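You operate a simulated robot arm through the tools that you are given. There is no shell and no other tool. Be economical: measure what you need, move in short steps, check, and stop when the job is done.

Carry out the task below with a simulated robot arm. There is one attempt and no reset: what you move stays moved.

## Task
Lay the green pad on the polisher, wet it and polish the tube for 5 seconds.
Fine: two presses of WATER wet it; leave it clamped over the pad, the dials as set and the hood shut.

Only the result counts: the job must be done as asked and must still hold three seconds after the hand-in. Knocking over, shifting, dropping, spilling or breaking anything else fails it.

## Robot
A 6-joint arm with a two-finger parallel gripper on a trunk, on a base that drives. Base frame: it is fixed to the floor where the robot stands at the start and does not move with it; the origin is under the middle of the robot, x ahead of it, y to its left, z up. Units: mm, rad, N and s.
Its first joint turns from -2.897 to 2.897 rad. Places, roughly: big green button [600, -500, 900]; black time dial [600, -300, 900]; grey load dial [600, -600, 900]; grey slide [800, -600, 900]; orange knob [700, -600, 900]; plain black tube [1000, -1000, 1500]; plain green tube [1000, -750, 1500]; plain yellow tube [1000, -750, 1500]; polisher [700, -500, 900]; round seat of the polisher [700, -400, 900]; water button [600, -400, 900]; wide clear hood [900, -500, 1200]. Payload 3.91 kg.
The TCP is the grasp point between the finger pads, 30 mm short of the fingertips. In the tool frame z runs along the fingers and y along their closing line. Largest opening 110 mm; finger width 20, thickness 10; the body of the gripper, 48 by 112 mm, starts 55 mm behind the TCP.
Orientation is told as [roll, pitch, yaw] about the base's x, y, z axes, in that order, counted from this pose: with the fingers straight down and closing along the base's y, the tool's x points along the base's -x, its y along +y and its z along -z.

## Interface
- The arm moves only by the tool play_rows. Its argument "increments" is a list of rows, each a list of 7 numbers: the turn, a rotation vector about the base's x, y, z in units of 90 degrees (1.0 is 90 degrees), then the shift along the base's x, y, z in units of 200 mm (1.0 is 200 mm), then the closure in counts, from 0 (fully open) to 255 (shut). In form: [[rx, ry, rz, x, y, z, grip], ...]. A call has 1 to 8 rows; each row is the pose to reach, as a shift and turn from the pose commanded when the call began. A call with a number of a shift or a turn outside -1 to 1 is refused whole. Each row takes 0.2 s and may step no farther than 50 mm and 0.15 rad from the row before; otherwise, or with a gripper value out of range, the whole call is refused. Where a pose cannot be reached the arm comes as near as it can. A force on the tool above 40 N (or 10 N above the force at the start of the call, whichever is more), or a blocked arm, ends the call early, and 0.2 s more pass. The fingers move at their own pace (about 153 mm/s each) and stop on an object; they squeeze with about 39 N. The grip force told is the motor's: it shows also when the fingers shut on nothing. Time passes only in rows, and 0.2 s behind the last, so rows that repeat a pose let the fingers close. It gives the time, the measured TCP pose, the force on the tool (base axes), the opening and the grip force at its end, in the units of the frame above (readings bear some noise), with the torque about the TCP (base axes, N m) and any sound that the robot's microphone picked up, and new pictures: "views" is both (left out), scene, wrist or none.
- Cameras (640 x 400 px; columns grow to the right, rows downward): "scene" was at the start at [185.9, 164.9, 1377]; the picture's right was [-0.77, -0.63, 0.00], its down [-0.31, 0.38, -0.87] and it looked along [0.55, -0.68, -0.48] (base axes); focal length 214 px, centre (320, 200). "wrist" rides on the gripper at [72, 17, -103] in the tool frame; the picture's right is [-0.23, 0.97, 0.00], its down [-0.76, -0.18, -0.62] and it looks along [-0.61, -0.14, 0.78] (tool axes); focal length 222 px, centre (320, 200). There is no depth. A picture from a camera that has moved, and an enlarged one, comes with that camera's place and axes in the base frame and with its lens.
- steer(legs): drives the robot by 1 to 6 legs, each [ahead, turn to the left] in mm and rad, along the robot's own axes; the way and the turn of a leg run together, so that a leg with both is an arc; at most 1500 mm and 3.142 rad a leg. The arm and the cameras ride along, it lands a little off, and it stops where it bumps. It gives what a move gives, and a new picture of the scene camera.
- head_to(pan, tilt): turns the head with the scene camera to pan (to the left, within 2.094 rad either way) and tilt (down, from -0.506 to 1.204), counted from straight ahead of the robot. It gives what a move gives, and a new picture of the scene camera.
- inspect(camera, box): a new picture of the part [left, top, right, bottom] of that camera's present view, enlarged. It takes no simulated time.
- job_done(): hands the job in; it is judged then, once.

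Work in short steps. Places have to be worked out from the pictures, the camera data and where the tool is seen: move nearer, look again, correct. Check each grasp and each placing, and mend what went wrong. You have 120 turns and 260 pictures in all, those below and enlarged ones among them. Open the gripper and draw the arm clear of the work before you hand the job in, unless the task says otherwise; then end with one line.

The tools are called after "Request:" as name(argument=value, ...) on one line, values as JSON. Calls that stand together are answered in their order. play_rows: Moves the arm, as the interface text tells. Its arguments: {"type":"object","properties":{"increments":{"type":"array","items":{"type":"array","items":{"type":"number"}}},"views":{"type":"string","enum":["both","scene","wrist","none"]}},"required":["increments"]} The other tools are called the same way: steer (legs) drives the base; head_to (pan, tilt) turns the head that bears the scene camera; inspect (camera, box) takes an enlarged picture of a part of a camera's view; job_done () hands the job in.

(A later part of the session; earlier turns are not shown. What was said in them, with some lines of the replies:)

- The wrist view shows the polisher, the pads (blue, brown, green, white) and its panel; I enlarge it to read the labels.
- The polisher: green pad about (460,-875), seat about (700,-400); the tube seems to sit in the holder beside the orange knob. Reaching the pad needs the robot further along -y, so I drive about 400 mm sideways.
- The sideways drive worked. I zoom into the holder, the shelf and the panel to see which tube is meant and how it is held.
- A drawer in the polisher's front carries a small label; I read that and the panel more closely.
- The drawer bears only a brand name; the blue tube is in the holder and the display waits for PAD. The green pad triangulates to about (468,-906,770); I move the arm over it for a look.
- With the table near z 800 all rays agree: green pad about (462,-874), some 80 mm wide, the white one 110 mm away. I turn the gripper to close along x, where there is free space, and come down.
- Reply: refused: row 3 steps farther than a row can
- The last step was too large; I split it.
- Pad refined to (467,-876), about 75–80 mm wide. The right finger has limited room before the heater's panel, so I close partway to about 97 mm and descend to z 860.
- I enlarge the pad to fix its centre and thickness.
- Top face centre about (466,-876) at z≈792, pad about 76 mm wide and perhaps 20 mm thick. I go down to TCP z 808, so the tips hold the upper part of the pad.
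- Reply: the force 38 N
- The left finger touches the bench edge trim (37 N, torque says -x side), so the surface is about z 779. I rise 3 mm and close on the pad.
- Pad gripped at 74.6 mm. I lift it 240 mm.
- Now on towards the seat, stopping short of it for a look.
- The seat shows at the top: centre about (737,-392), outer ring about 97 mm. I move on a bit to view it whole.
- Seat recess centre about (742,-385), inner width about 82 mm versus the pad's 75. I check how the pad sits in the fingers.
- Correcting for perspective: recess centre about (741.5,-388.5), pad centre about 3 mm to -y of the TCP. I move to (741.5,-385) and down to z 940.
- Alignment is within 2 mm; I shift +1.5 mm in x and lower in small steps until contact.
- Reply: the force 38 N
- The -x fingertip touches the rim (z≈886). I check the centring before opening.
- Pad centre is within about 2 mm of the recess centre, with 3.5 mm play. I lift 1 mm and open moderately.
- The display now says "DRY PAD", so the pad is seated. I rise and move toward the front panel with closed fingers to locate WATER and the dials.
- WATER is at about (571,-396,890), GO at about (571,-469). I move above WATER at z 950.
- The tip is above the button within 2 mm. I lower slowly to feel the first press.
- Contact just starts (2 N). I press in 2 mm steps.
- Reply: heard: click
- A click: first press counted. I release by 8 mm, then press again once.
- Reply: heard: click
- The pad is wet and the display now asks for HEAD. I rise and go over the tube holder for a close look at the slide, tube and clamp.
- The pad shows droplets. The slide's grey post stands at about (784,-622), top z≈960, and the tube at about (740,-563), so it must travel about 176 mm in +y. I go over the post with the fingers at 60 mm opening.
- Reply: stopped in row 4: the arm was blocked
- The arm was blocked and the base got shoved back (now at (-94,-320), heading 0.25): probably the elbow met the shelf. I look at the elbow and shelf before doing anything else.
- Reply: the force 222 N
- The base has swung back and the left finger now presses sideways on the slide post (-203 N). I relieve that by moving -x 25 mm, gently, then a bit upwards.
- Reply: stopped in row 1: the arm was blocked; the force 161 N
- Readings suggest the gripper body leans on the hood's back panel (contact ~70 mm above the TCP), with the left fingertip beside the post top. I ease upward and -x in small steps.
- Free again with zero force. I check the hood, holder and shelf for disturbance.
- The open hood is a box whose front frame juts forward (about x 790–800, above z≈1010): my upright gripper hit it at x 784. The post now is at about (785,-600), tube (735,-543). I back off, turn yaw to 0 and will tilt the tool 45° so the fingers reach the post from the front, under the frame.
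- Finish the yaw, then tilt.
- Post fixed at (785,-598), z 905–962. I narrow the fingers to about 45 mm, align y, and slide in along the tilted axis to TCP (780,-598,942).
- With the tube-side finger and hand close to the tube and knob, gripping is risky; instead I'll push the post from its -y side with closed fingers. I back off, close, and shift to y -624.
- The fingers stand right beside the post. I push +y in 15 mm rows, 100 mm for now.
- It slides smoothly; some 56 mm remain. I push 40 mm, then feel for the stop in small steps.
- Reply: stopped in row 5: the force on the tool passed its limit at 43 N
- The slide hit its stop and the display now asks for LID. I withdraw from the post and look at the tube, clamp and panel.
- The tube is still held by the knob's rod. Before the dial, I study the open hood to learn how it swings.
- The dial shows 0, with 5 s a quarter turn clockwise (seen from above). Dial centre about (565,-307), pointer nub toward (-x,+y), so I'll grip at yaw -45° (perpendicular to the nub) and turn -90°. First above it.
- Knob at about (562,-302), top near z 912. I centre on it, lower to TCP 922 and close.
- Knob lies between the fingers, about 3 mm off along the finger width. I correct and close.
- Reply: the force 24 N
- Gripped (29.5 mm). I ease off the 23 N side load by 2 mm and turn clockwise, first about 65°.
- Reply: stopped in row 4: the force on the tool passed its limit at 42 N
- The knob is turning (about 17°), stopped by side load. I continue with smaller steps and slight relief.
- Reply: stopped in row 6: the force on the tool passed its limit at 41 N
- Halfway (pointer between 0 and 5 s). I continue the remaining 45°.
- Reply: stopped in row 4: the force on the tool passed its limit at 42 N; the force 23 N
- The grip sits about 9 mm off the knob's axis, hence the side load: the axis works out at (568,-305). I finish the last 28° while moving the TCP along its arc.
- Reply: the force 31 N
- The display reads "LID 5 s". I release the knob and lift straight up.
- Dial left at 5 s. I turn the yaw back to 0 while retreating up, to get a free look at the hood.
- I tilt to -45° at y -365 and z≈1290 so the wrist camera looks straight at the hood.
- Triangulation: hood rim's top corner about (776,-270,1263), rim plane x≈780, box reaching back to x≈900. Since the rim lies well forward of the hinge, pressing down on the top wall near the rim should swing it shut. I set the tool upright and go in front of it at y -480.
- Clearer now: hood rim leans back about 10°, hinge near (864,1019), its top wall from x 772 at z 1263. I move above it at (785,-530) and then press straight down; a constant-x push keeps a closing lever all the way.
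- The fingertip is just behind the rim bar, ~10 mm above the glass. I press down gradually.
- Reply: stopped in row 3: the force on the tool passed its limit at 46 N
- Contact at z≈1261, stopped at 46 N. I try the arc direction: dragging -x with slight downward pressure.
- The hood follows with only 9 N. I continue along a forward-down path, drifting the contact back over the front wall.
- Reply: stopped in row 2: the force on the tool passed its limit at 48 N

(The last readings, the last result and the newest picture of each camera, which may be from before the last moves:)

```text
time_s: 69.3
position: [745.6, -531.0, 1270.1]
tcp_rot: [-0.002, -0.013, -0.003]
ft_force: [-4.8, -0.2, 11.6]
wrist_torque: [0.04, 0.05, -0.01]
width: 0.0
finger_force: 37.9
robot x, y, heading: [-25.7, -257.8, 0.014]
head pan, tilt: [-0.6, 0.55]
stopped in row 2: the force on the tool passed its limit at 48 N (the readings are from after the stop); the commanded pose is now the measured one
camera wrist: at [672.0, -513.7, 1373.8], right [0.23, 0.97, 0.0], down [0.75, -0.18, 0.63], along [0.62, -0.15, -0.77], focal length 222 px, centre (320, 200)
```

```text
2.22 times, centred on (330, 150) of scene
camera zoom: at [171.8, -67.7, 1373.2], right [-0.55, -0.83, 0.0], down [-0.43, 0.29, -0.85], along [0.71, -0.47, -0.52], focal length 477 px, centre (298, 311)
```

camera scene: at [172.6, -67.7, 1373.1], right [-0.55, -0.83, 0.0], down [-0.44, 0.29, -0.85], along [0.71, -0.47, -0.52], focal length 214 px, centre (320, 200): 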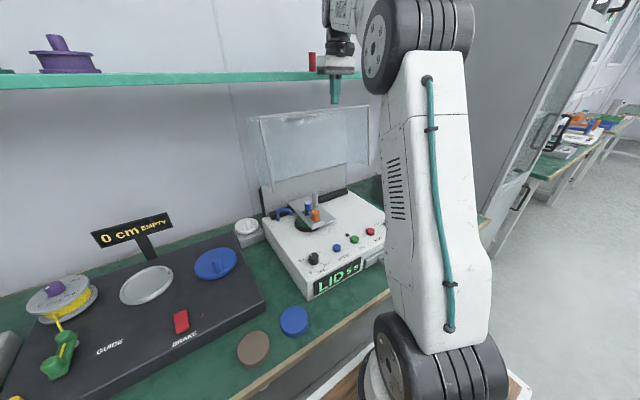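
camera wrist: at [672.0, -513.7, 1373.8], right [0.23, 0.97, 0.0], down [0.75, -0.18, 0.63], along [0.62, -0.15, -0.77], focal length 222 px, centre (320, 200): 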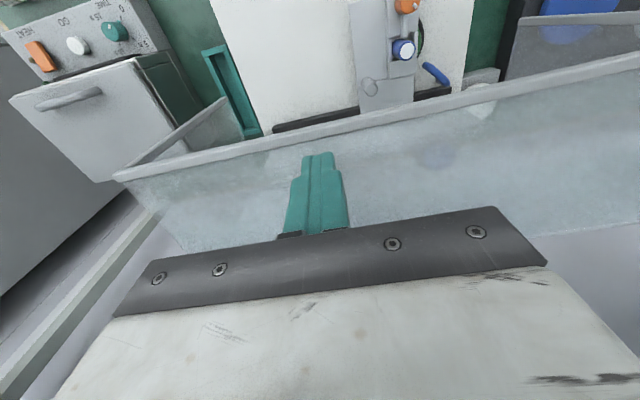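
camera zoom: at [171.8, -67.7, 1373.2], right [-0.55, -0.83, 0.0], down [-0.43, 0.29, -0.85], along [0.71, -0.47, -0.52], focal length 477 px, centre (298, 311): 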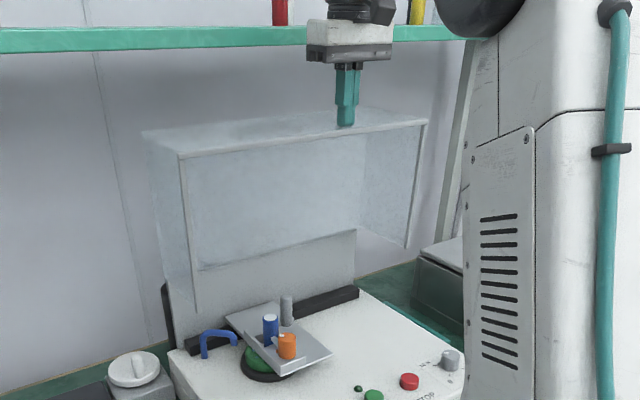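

It works but resists fast motion (damped hinge), so I go slower, about 6 mm a row.

Request:
play_rows(increments=[[0, 0, 0, -0.028, 0, -0.018, 255], [0, 0, 0, -0.056, 0, -0.036, 255], [0, 0, 0, -0.084, 0, -0.056, 255], [0, 0, 0, -0.11, 0, -0.076, 255], [0, 0, 0, -0.136, 0, -0.097, 255], [0, 0, 0, -0.162, 0, -0.119, 255], [0, 0, 0, -0.186, 0, -0.142, 255], [0, 0, 0, -0.21, 0, -0.165, 255]], views="wrist")

Request:
inspect(camera="scene", box=[230, 60, 430, 240])

```text
time_s: 71.1
position: [702.6, -530.2, 1237.2]
tcp_rot: [-0.001, -0.01, -0.003]
ft_force: [-22.6, 1.3, 30.1]
wrist_torque: [0.03, 0.38, -0.03]
width: 0.0
finger_force: 37.9
robot x, y, heading: [-25.9, -256.2, 0.014]
head pan, tilt: [-0.6, 0.55]
camera wrist: at [628.8, -513.6, 1340.5], right [0.23, 0.97, 0.0], down [0.75, -0.18, 0.63], along [0.62, -0.14, -0.78], focal length 222 px, centre (320, 200)
```

wrist: 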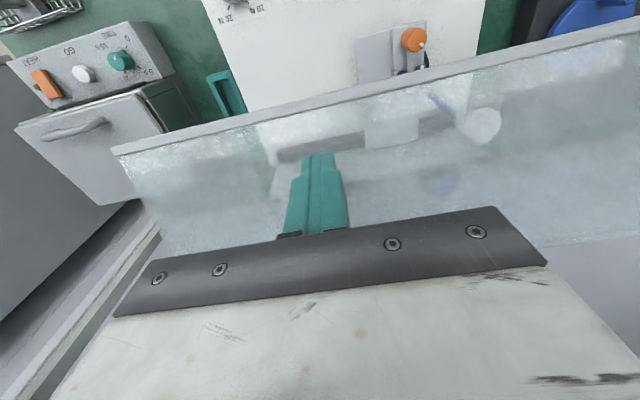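

```text
2.22 times, centred on (330, 150) of scene
camera zoom: at [170.4, -67.4, 1373.4], right [-0.55, -0.83, 0.0], down [-0.43, 0.29, -0.85], along [0.71, -0.47, -0.52], focal length 477 px, centre (298, 311)
```

zoom: 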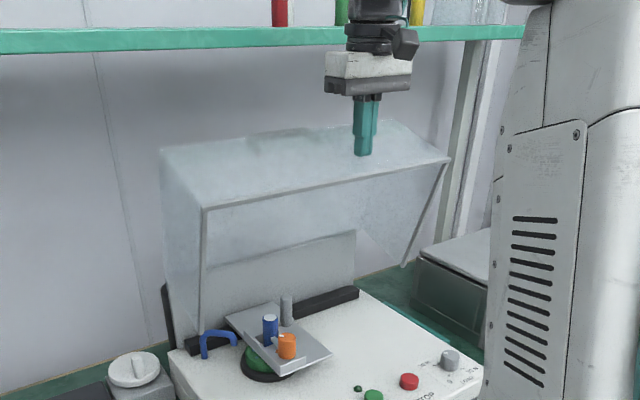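

The hood is well past vertical (its centre of mass far forward). I lift the finger 30 mm and see whether it holds or sinks by itself.

Request:
play_rows(increments=[[0, 0, 0, 0, 0, 0.15, 255], [0, 0, 0, 0.1, 0, 0.25, 255], [0, 0, 0, 0.2, 0, 0.25, 255], [0, 0, 0, 0.2, 0, 0.25, 255]], views="wrist")

Request:
inspect(camera="scene", box=[230, 60, 430, 240])

```text
time_s: 72.1
position: [746.0, -531.0, 1285.3]
tcp_rot: [0.0, -0.01, -0.004]
ft_force: [0.4, -0.8, 0.3]
wrist_torque: [0.01, 0.03, -0.03]
width: 0.0
finger_force: 37.7
robot x, y, heading: [-31.2, -256.3, 0.017]
head pan, tilt: [-0.6, 0.55]
camera wrist: at [671.3, -514.2, 1388.4], right [0.23, 0.97, 0.0], down [0.75, -0.18, 0.63], along [0.61, -0.14, -0.78], focal length 222 px, centre (320, 200)
```

wrist: 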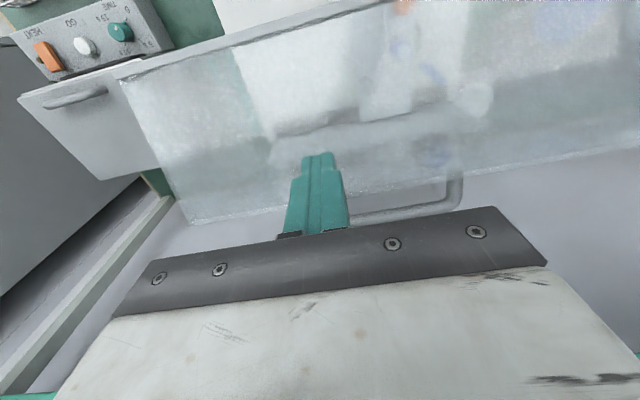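

```text
2.22 times, centred on (330, 150) of scene
camera zoom: at [172.4, -67.8, 1373.1], right [-0.55, -0.83, 0.0], down [-0.44, 0.29, -0.85], along [0.71, -0.47, -0.52], focal length 477 px, centre (298, 311)
```

zoom: 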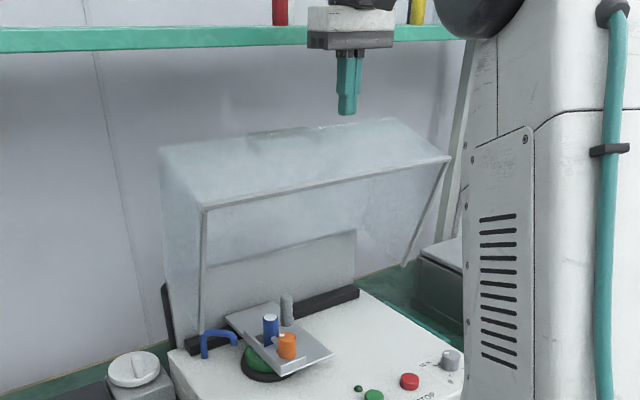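

It holds its angle. I now put the fingertip behind its upper edge (clear of the handle at y≈-430) to push on the top wall: over to x 815, then down to TCP z 1243.

Request:
play_rows(increments=[[0, 0, 0, 0.17, 0, 0.05, 255], [0, 0, 0, 0.345, 0, 0.05, 255], [0, 0, 0, 0.345, 0, -0.05, 255], [0, 0, 0, 0.345, 0, -0.14, 255], [0, 0, 0, 0.345, 0, -0.21, 255]], views="wrist")

Request:
inspect(camera="scene", box=[230, 60, 430, 240])

```text
time_s: 73.4
position: [812.7, -531.2, 1254.2]
tcp_rot: [-0.005, -0.021, -0.002]
ft_force: [-3.6, 1.0, 11.9]
wrist_torque: [0.03, -0.04, 0.03]
width: 0.0
finger_force: 37.6
robot x, y, heading: [-23.2, -255.1, 0.012]
head pan, tilt: [-0.6, 0.55]
stopped in row 5: the force on the tool passed its limit at 44 N (the readings are from after the stop); the commanded pose is now the measured one
camera wrist: at [737.8, -513.0, 1355.1], right [0.23, 0.97, 0.0], down [0.75, -0.18, 0.64], along [0.62, -0.15, -0.77], focal length 222 px, centre (320, 200)
```

wrist: 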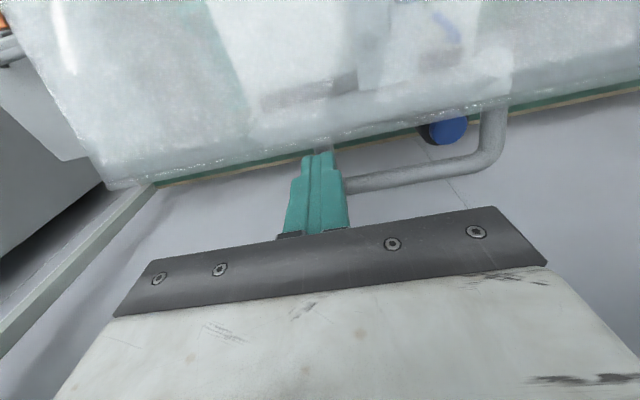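

```text
2.22 times, centred on (330, 150) of scene
camera zoom: at [171.9, -67.7, 1373.2], right [-0.55, -0.83, 0.0], down [-0.43, 0.29, -0.85], along [0.71, -0.47, -0.52], focal length 477 px, centre (298, 311)
```

zoom: 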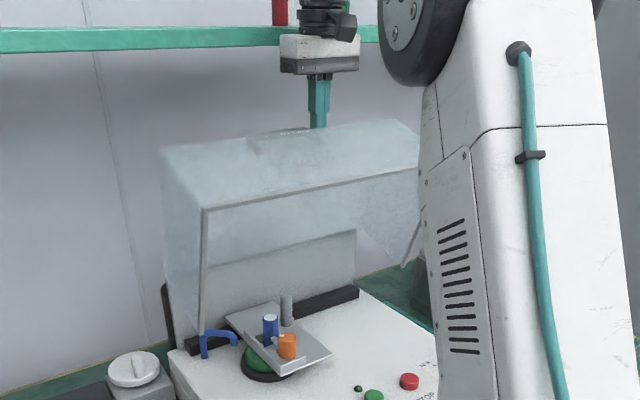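

The fingertip landed on the handle's right foot. I lift a little, shift to y -578 beside the handle, and go down behind the wall.

Request:
play_rows(increments=[[0, 0, 0, 0, 0, 0.06, 255], [0, 0, 0, 0.01, -0.12, 0.06, 255], [0, 0, 0, 0.02, -0.235, 0.06, 255], [0, 0, 0, 0.02, -0.235, 0, 255], [0, 0, 0, 0.02, -0.235, -0.06, 255]], views="wrist")

Request:
inspect(camera="scene", box=[230, 60, 430, 240])

```text
time_s: 74.6
position: [816.6, -577.4, 1236.5]
tcp_rot: [-0.006, -0.017, -0.004]
ft_force: [-0.4, 0.1, -0.3]
wrist_torque: [0.02, 0.0, 0.01]
width: 0.1
finger_force: 37.3
robot x, y, heading: [-25.4, -258.3, 0.012]
head pan, tilt: [-0.6, 0.55]
camera wrist: at [742.7, -559.4, 1340.0], right [0.23, 0.97, 0.0], down [0.75, -0.18, 0.64], along [0.62, -0.15, -0.77], focal length 222 px, centre (320, 200)
```

wrist: 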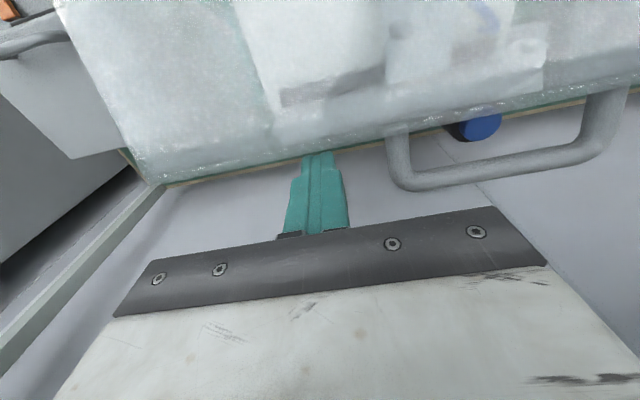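

```text
2.22 times, centred on (330, 150) of scene
camera zoom: at [172.4, -67.9, 1373.1], right [-0.55, -0.83, 0.0], down [-0.44, 0.29, -0.85], along [0.71, -0.47, -0.52], focal length 477 px, centre (298, 311)
```

zoom: 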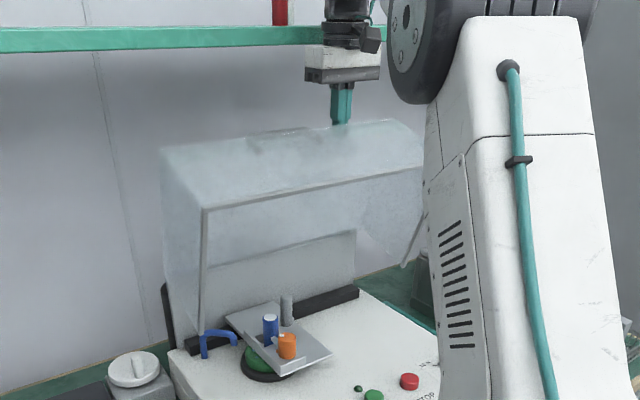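

Now the finger stands behind the wall. I push -x and slightly down, slowly.

Request:
play_rows(increments=[[0, 0, 0, -0.04, 0, 0, 255], [0, 0, 0, -0.07, 0, -0.01, 255], [0, 0, 0, -0.1, 0, -0.022, 255], [0, 0, 0, -0.13, 0, -0.035, 255], [0, 0, 0, -0.16, 0, -0.05, 255], [0, 0, 0, -0.19, 0, -0.066, 255], [0, 0, 0, -0.22, 0, -0.083, 255], [0, 0, 0, -0.25, 0, -0.1, 255]], views="wrist")

Request:
inspect(camera="scene", box=[230, 60, 430, 240])

```text
time_s: 76.4
position: [767.4, -576.8, 1218.9]
tcp_rot: [-0.006, -0.017, -0.004]
ft_force: [-0.2, 0.3, 0.7]
wrist_torque: [-0.04, 0.01, 0.02]
width: 0.0
finger_force: 37.5
robot x, y, heading: [-30.0, -257.3, 0.013]
head pan, tilt: [-0.6, 0.55]
camera wrist: at [693.2, -559.8, 1321.0], right [0.23, 0.97, 0.0], down [0.75, -0.18, 0.64], along [0.62, -0.15, -0.77], focal length 222 px, centre (320, 200)
```

wrist: 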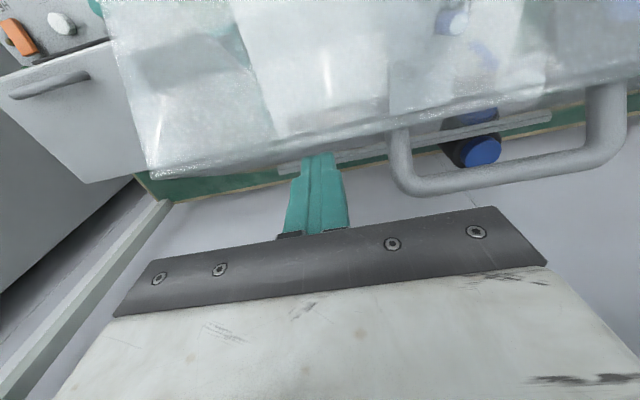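

```text
2.22 times, centred on (330, 150) of scene
camera zoom: at [172.5, -67.9, 1373.1], right [-0.55, -0.83, 0.0], down [-0.44, 0.29, -0.85], along [0.71, -0.47, -0.52], focal length 477 px, centre (298, 311)
```

zoom: 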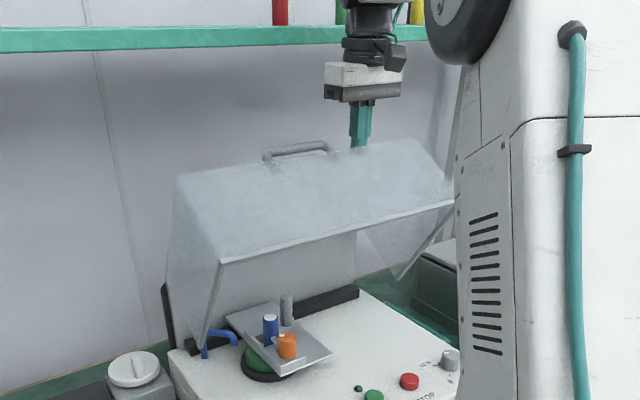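

Works well, with almost no force. I continue along the arc.

Request:
play_rows(increments=[[0, 0, 0, -0.034, 0, -0.022, 255], [0, 0, 0, -0.068, 0, -0.044, 255], [0, 0, 0, -0.1, 0, -0.07, 255], [0, 0, 0, -0.132, 0, -0.098, 255], [0, 0, 0, -0.163, 0, -0.128, 255], [0, 0, 0, -0.193, 0, -0.16, 255], [0, 0, 0, -0.222, 0, -0.194, 255], [0, 0, 0, -0.25, 0, -0.23, 255]], views="wrist")

Request:
inspect(camera="scene", box=[230, 60, 430, 240])

```text
time_s: 78.2
position: [717.3, -578.1, 1173.0]
tcp_rot: [-0.006, -0.019, -0.004]
ft_force: [0.0, 0.1, -0.2]
wrist_torque: [0.0, -0.03, -0.01]
width: 0.1
finger_force: 37.6
robot x, y, heading: [-24.2, -254.8, 0.008]
head pan, tilt: [-0.6, 0.55]
camera wrist: at [643.5, -560.5, 1275.7], right [0.23, 0.97, 0.0], down [0.75, -0.18, 0.64], along [0.62, -0.15, -0.77], focal length 222 px, centre (320, 200)
```

wrist: 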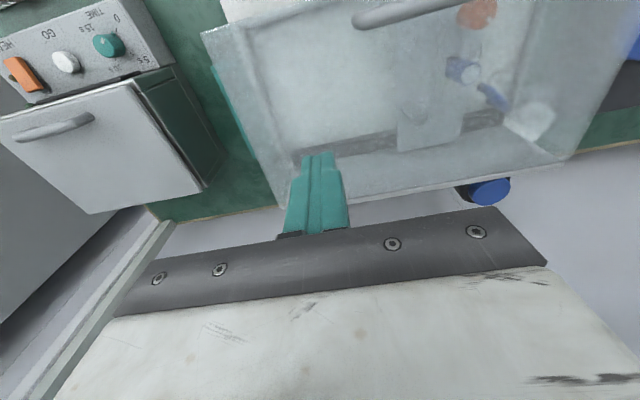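

```text
2.22 times, centred on (330, 150) of scene
camera zoom: at [172.5, -67.9, 1373.1], right [-0.55, -0.83, 0.0], down [-0.44, 0.29, -0.85], along [0.71, -0.47, -0.52], focal length 477 px, centre (298, 311)
```

zoom: 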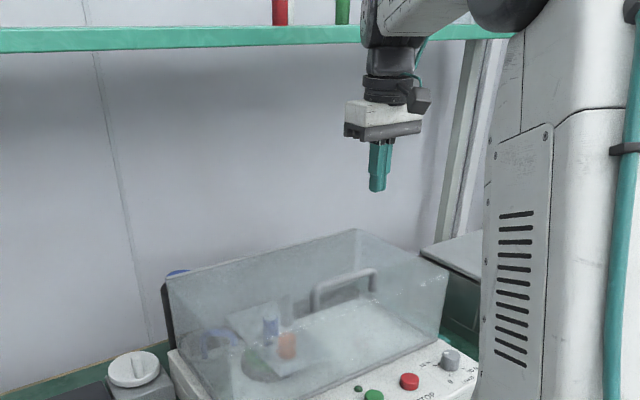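

The hood dropped shut by itself. I check the display.

Request:
inspect(camera="scene", box=[230, 160, 430, 320])

```text
2.50 times, centred on (330, 240) of scene
camera zoom: at [172.5, -67.9, 1373.1], right [-0.55, -0.83, 0.0], down [-0.44, 0.29, -0.85], along [0.71, -0.47, -0.52], focal length 536 px, centre (295, 100)
```

zoom: 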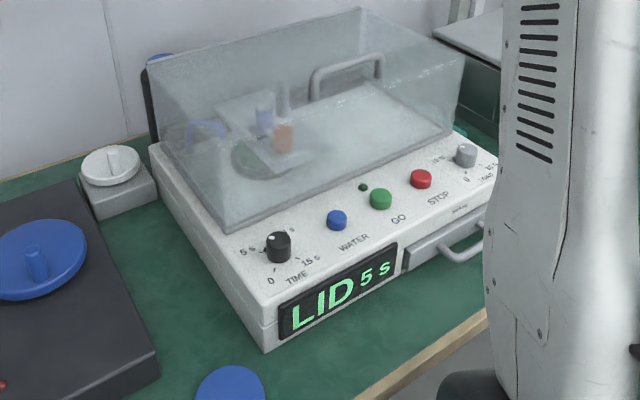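

It still says LID; I let a moment pass and look again from the arm's side before pressing it down.

Request:
play_rows(increments=[[0, 0, 0, 0, 0, 0.05, 255], [0, 0, 0, -0.1, 0, 0.05, 255], [0, 0, 0, -0.2, 0.1, 0.05, 255], [0, 0, 0, -0.3, 0.2, 0, 255]], views="wrist")

Request:
inspect(camera="scene", box=[230, 160, 430, 320])

Request:
inspect(camera="wrist", box=[130, 0, 530, 220])

```text
time_s: 79.2
position: [655.5, -538.5, 1172.3]
tcp_rot: [-0.002, -0.017, -0.003]
ft_force: [0.7, 0.0, -0.9]
wrist_torque: [0.02, 0.0, -0.01]
width: 0.0
finger_force: 37.7
robot x, y, heading: [-25.0, -255.4, 0.012]
head pan, tilt: [-0.6, 0.55]
camera wrist: at [582.4, -521.1, 1274.9], right [0.23, 0.97, 0.0], down [0.75, -0.18, 0.64], along [0.62, -0.15, -0.77], focal length 222 px, centre (320, 200)
```

wrist: 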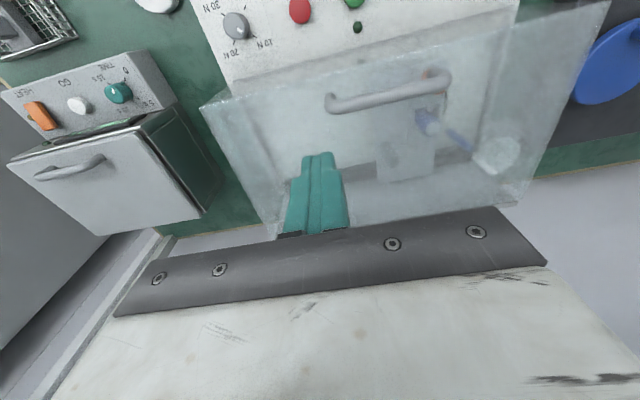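

```text
2.50 times, centred on (330, 240) of scene
camera zoom: at [172.8, -68.1, 1373.1], right [-0.55, -0.83, 0.0], down [-0.44, 0.29, -0.85], along [0.71, -0.47, -0.52], focal length 536 px, centre (295, 100)
```

zoom: 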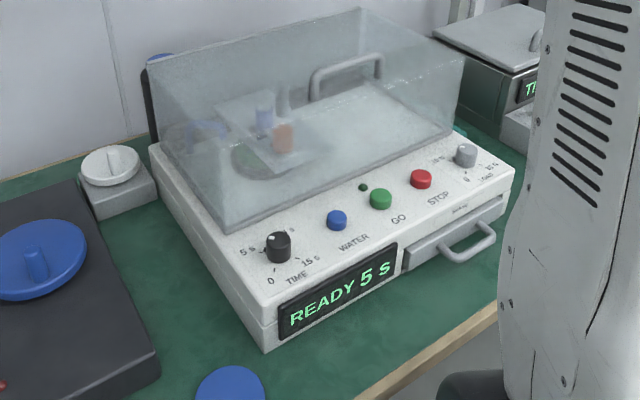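

```text
1.60 times, centred on (330, 110) of wrist
camera zoom: at [582.4, -521.1, 1274.9], right [0.23, 0.97, 0.0], down [0.75, -0.18, 0.64], along [0.62, -0.15, -0.77], focal length 355 px, centre (304, 344)
```

zoom: 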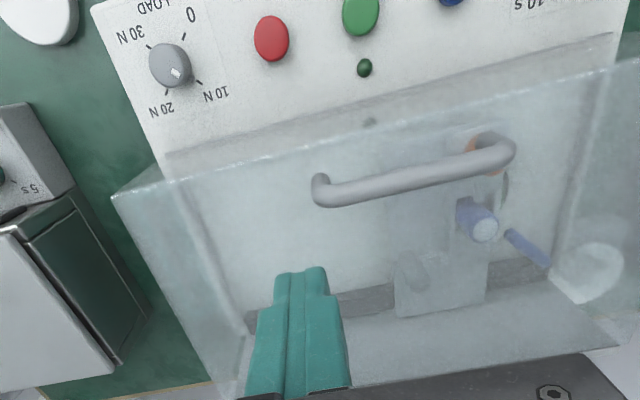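

READY 5 s. GO sits at about (571,-471). I move above it, in front of the hood, and stop at z 940.

Request:
play_rows(increments=[[0, 0, 0, -0.2, 0.1, 0, 255], [0, 0, 0, -0.42, 0.22, 0, 255], [0, 0, 0, -0.42, 0.335, -0.15, 255], [0, 0, 0, -0.42, 0.335, -0.4, 255], [0, 0, 0, -0.42, 0.335, -0.64, 255], [0, 0, 0, -0.42, 0.335, -0.85, 255], [0, 0, 0, -0.42, 0.335, -1, 255]], views="none")

Request:
play_rows(increments=[[0, 0, 0, 0, 0, -0.1, 255], [0, 0, 0, 0, 0, -0.16, 255]])

Request:
inspect(camera="wrist", box=[220, 80, 420, 240])

```text
refused: row 2 steps farther than a row can; nothing moved
```

```text
time_s: 79.8
position: [656.5, -537.8, 1140.5]
tcp_rot: [-0.006, -0.018, -0.004]
ft_force: [-0.2, 0.1, 0.4]
wrist_torque: [-0.02, -0.01, -0.03]
width: 0.0
finger_force: 38.1
robot x, y, heading: [-28.5, -258.4, 0.01]
head pan, tilt: [-0.6, 0.55]
camera scene: at [172.4, -67.8, 1373.1], right [-0.55, -0.83, 0.0], down [-0.44, 0.29, -0.85], along [0.71, -0.47, -0.52], focal length 214 px, centre (320, 200)
camera wrist: at [582.1, -519.6, 1243.2], right [0.23, 0.97, 0.0], down [0.75, -0.18, 0.64], along [0.62, -0.15, -0.77], focal length 222 px, centre (320, 200)
```

scene: 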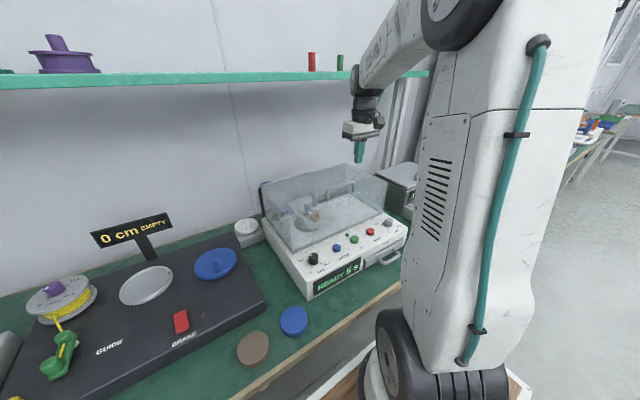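
wrist: 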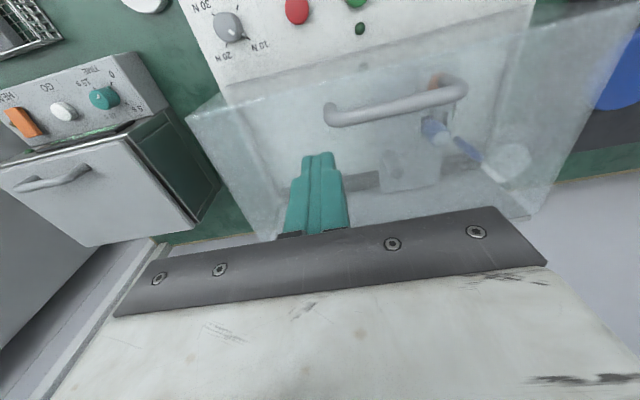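

```text
2.50 times, centred on (320, 160) of wrist
camera zoom: at [582.1, -519.6, 1243.2], right [0.23, 0.97, 0.0], down [0.75, -0.18, 0.64], along [0.62, -0.15, -0.77], focal length 555 px, centre (320, 300)
```

zoom: 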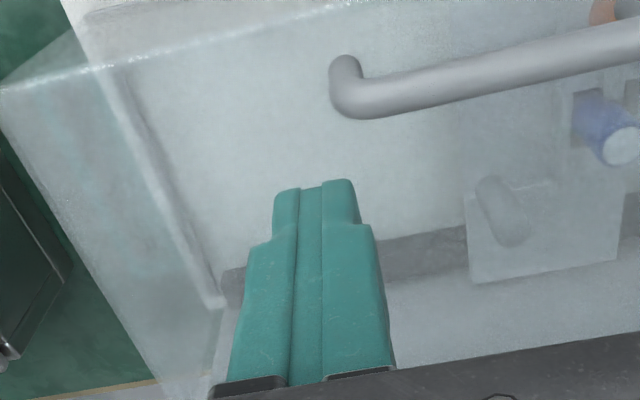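

A row was too long and only the small descent ran (harmless). I redo the sideways move in smaller steps, then descend.

Request:
play_rows(increments=[[0, 0, 0, -0.15, 0.12, 0, 255], [0, 0, 0, -0.3, 0.24, 0, 255], [0, 0, 0, -0.425, 0.335, 0, 255], [0, 0, 0, -0.425, 0.335, -0.24, 255], [0, 0, 0, -0.425, 0.335, -0.48, 255], [0, 0, 0, -0.425, 0.335, -0.72, 255], [0, 0, 0, -0.425, 0.335, -0.95, 255]])

Request:
inspect(camera="scene", box=[270, 180, 430, 320])

```text
time_s: 81.4
position: [571.8, -468.6, 951.4]
tcp_rot: [-0.005, -0.021, -0.003]
ft_force: [-0.5, 0.1, -0.1]
wrist_torque: [-0.03, 0.0, -0.05]
width: 0.1
finger_force: 37.6
robot x, y, heading: [-25.1, -256.3, 0.014]
head pan, tilt: [-0.6, 0.55]
camera scene: at [172.0, -67.7, 1373.1], right [-0.55, -0.83, 0.0], down [-0.44, 0.29, -0.85], along [0.71, -0.47, -0.52], focal length 214 px, centre (320, 200)
camera wrist: at [497.6, -451.6, 1053.6], right [0.23, 0.97, 0.0], down [0.75, -0.18, 0.64], along [0.62, -0.15, -0.77], focal length 222 px, centre (320, 200)
```

scene: 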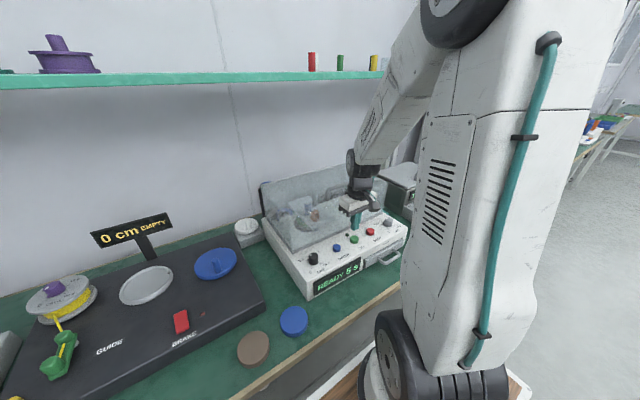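
wrist: 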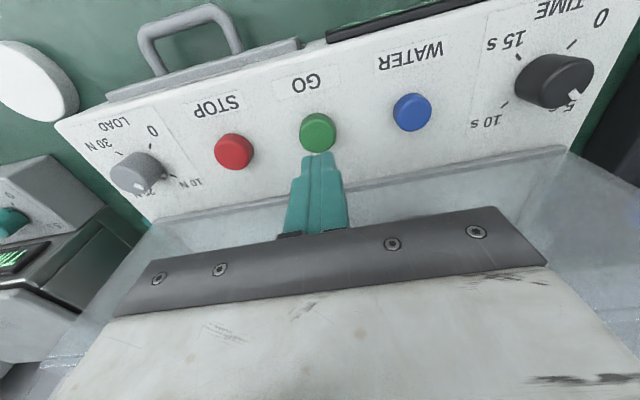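

```text
2.86 times, centred on (350, 250) of scene
camera zoom: at [172.0, -67.7, 1373.1], right [-0.55, -0.83, 0.0], down [-0.44, 0.29, -0.85], along [0.71, -0.47, -0.52], focal length 613 px, centre (234, 57)
```

zoom: 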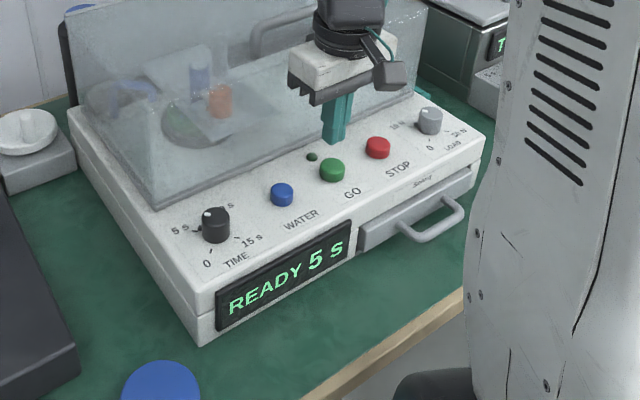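

The tip is aligned in y, perhaps 5 mm too far +x. I correct and lower in small steps until the click.

Request:
play_rows(increments=[[0, 0, 0, -0.025, 0, -0.1, 255], [0, 0, 0, -0.025, 0, -0.16, 255], [0, 0, 0, -0.025, 0, -0.18, 255], [0, 0, 0, -0.025, 0, -0.195, 255], [0, 0, 0, -0.025, 0, -0.207, 255]], views="none")

Request:
inspect(camera="scene", box=[270, 180, 430, 320])

```text
time_s: 82.6
position: [565.8, -470.2, 910.3]
tcp_rot: [-0.004, -0.02, -0.005]
ft_force: [-0.8, -0.8, 3.3]
wrist_torque: [0.01, 0.0, -0.05]
width: 0.3
finger_force: 37.5
robot x, y, heading: [-26.2, -257.4, 0.011]
head pan, tilt: [-0.6, 0.55]
heard: click
```

```text
2.86 times, centred on (350, 250) of scene
camera zoom: at [172.3, -67.8, 1373.1], right [-0.55, -0.83, 0.0], down [-0.44, 0.29, -0.85], along [0.71, -0.47, -0.52], focal length 613 px, centre (234, 57)
```

zoom: 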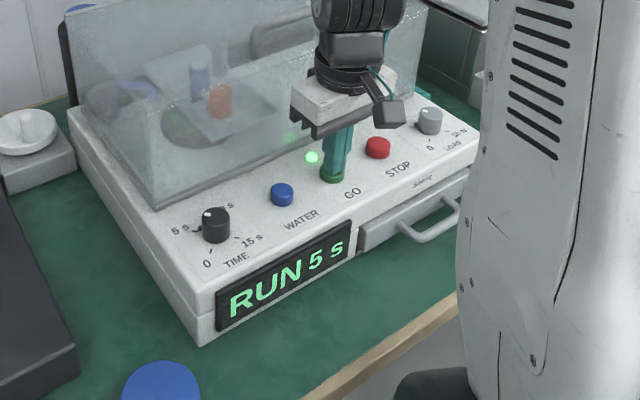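

RUN is lit. I lift straight off the button and let the time run out well above the panel.

Request:
play_rows(increments=[[0, 0, 0, 0, 0, 0.1, 255], [0, 0, 0, 0, 0, 0.3, 255], [0, 0, 0, 0, 0, 0.5, 200], [0, 0, 0, 0, 0, 0.7, 100], [0, 0, 0, 0, 0, 0.9, 0], [0, 0, 0, 0, 0, 1, 0], [0, 0, 0, 0, 0, 1, 0], [0, 0, 0, 0, 0, 1, 0]], views="none")

Request:
play_rows(increments=[[0, 0, 0, -0.1, 0, 0.15, 0], [0, 0, 0, -0.2, 0, 0.3, 0], [0, 0, 0, -0.25, 0, 0.5, 0], [0, 0, 0, -0.25, 0, 0.7, 0], [0, 0, 0, -0.25, 0, 0.9, 0], [0, 0, 0, -0.25, 0, 1, 0], [0, 0, 0, -0.25, 0, 1, 0], [0, 0, 0, -0.25, 0, 1, 0]], views="none")

Request:
play_rows(increments=[[0, 0, 0, 0, 0, 0, 0], [0, 0, 0, 0, 0, 0, 0], [0, 0, 0, 0, 0, 0, 0], [0, 0, 0, 0, 0, 0, 0], [0, 0, 0, 0, 0, 0, 0], [0, 0, 0, 0, 0, 0, 0], [0, 0, 0, 0, 0, 0, 0], [0, 0, 0, 0, 0, 0, 0]], views="scene")

Request:
inspect(camera="scene", box=[230, 150, 430, 320])

```text
time_s: 84.4
position: [567.0, -471.5, 1109.4]
tcp_rot: [-0.004, -0.02, -0.004]
ft_force: [0.0, 0.6, 0.6]
wrist_torque: [-0.03, -0.02, -0.02]
width: 109.8
finger_force: 0.0
robot x, y, heading: [-26.2, -255.8, 0.017]
head pan, tilt: [-0.6, 0.55]
```

```text
time_s: 86.2
position: [518.5, -471.1, 1310.5]
tcp_rot: [-0.005, -0.017, -0.004]
ft_force: [0.0, -0.1, -1.0]
wrist_torque: [-0.05, 0.03, 0.01]
width: 110.1
finger_force: 0.1
robot x, y, heading: [-28.9, -255.4, 0.014]
head pan, tilt: [-0.6, 0.55]
```

```text
time_s: 88.0
position: [516.7, -470.4, 1309.3]
tcp_rot: [-0.004, -0.02, -0.003]
ft_force: [-0.7, 0.1, -0.3]
wrist_torque: [0.02, -0.02, -0.01]
width: 109.8
finger_force: 0.0
robot x, y, heading: [-25.0, -257.3, 0.015]
head pan, tilt: [-0.6, 0.55]
camera scene: at [172.4, -67.8, 1373.1], right [-0.55, -0.83, 0.0], down [-0.44, 0.29, -0.85], along [0.71, -0.47, -0.52], focal length 214 px, centre (320, 200)
```

scene: 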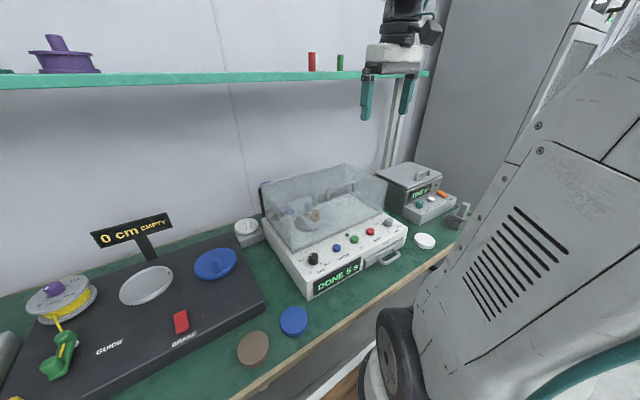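

```text
2.35 times, centred on (330, 235) of scene
camera zoom: at [172.4, -67.8, 1373.1], right [-0.55, -0.83, 0.0], down [-0.44, 0.29, -0.85], along [0.71, -0.47, -0.52], focal length 505 px, centre (296, 118)
```

zoom: 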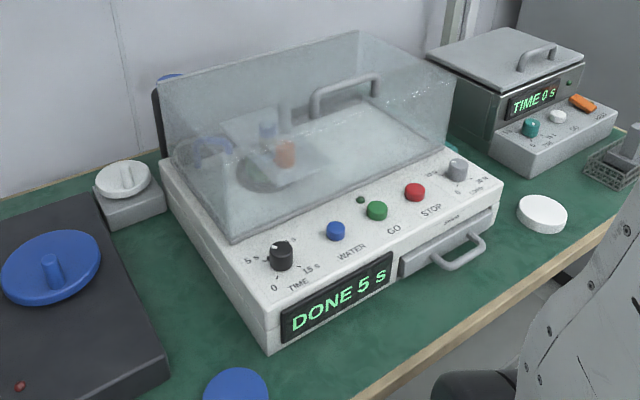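

The display shows "DONE 5 s": the hood is shut, the tube is over the pad, the dials are unchanged, and the gripper is open and well clear. I hand in.

Request:
job_done()

```text
The job is handed in.
```

The tube was polished for 5 s on the green pad, wetted with two presses of WATER; the display read "DONE 5 s", and I left the tube clamped over the pad with the time dial at 5 s, the load dial untouched and the hood shut. On the way the gripper hit the open hood and pushed the slide about 20 mm; I saw no other damage or shift, but I did not check every object.
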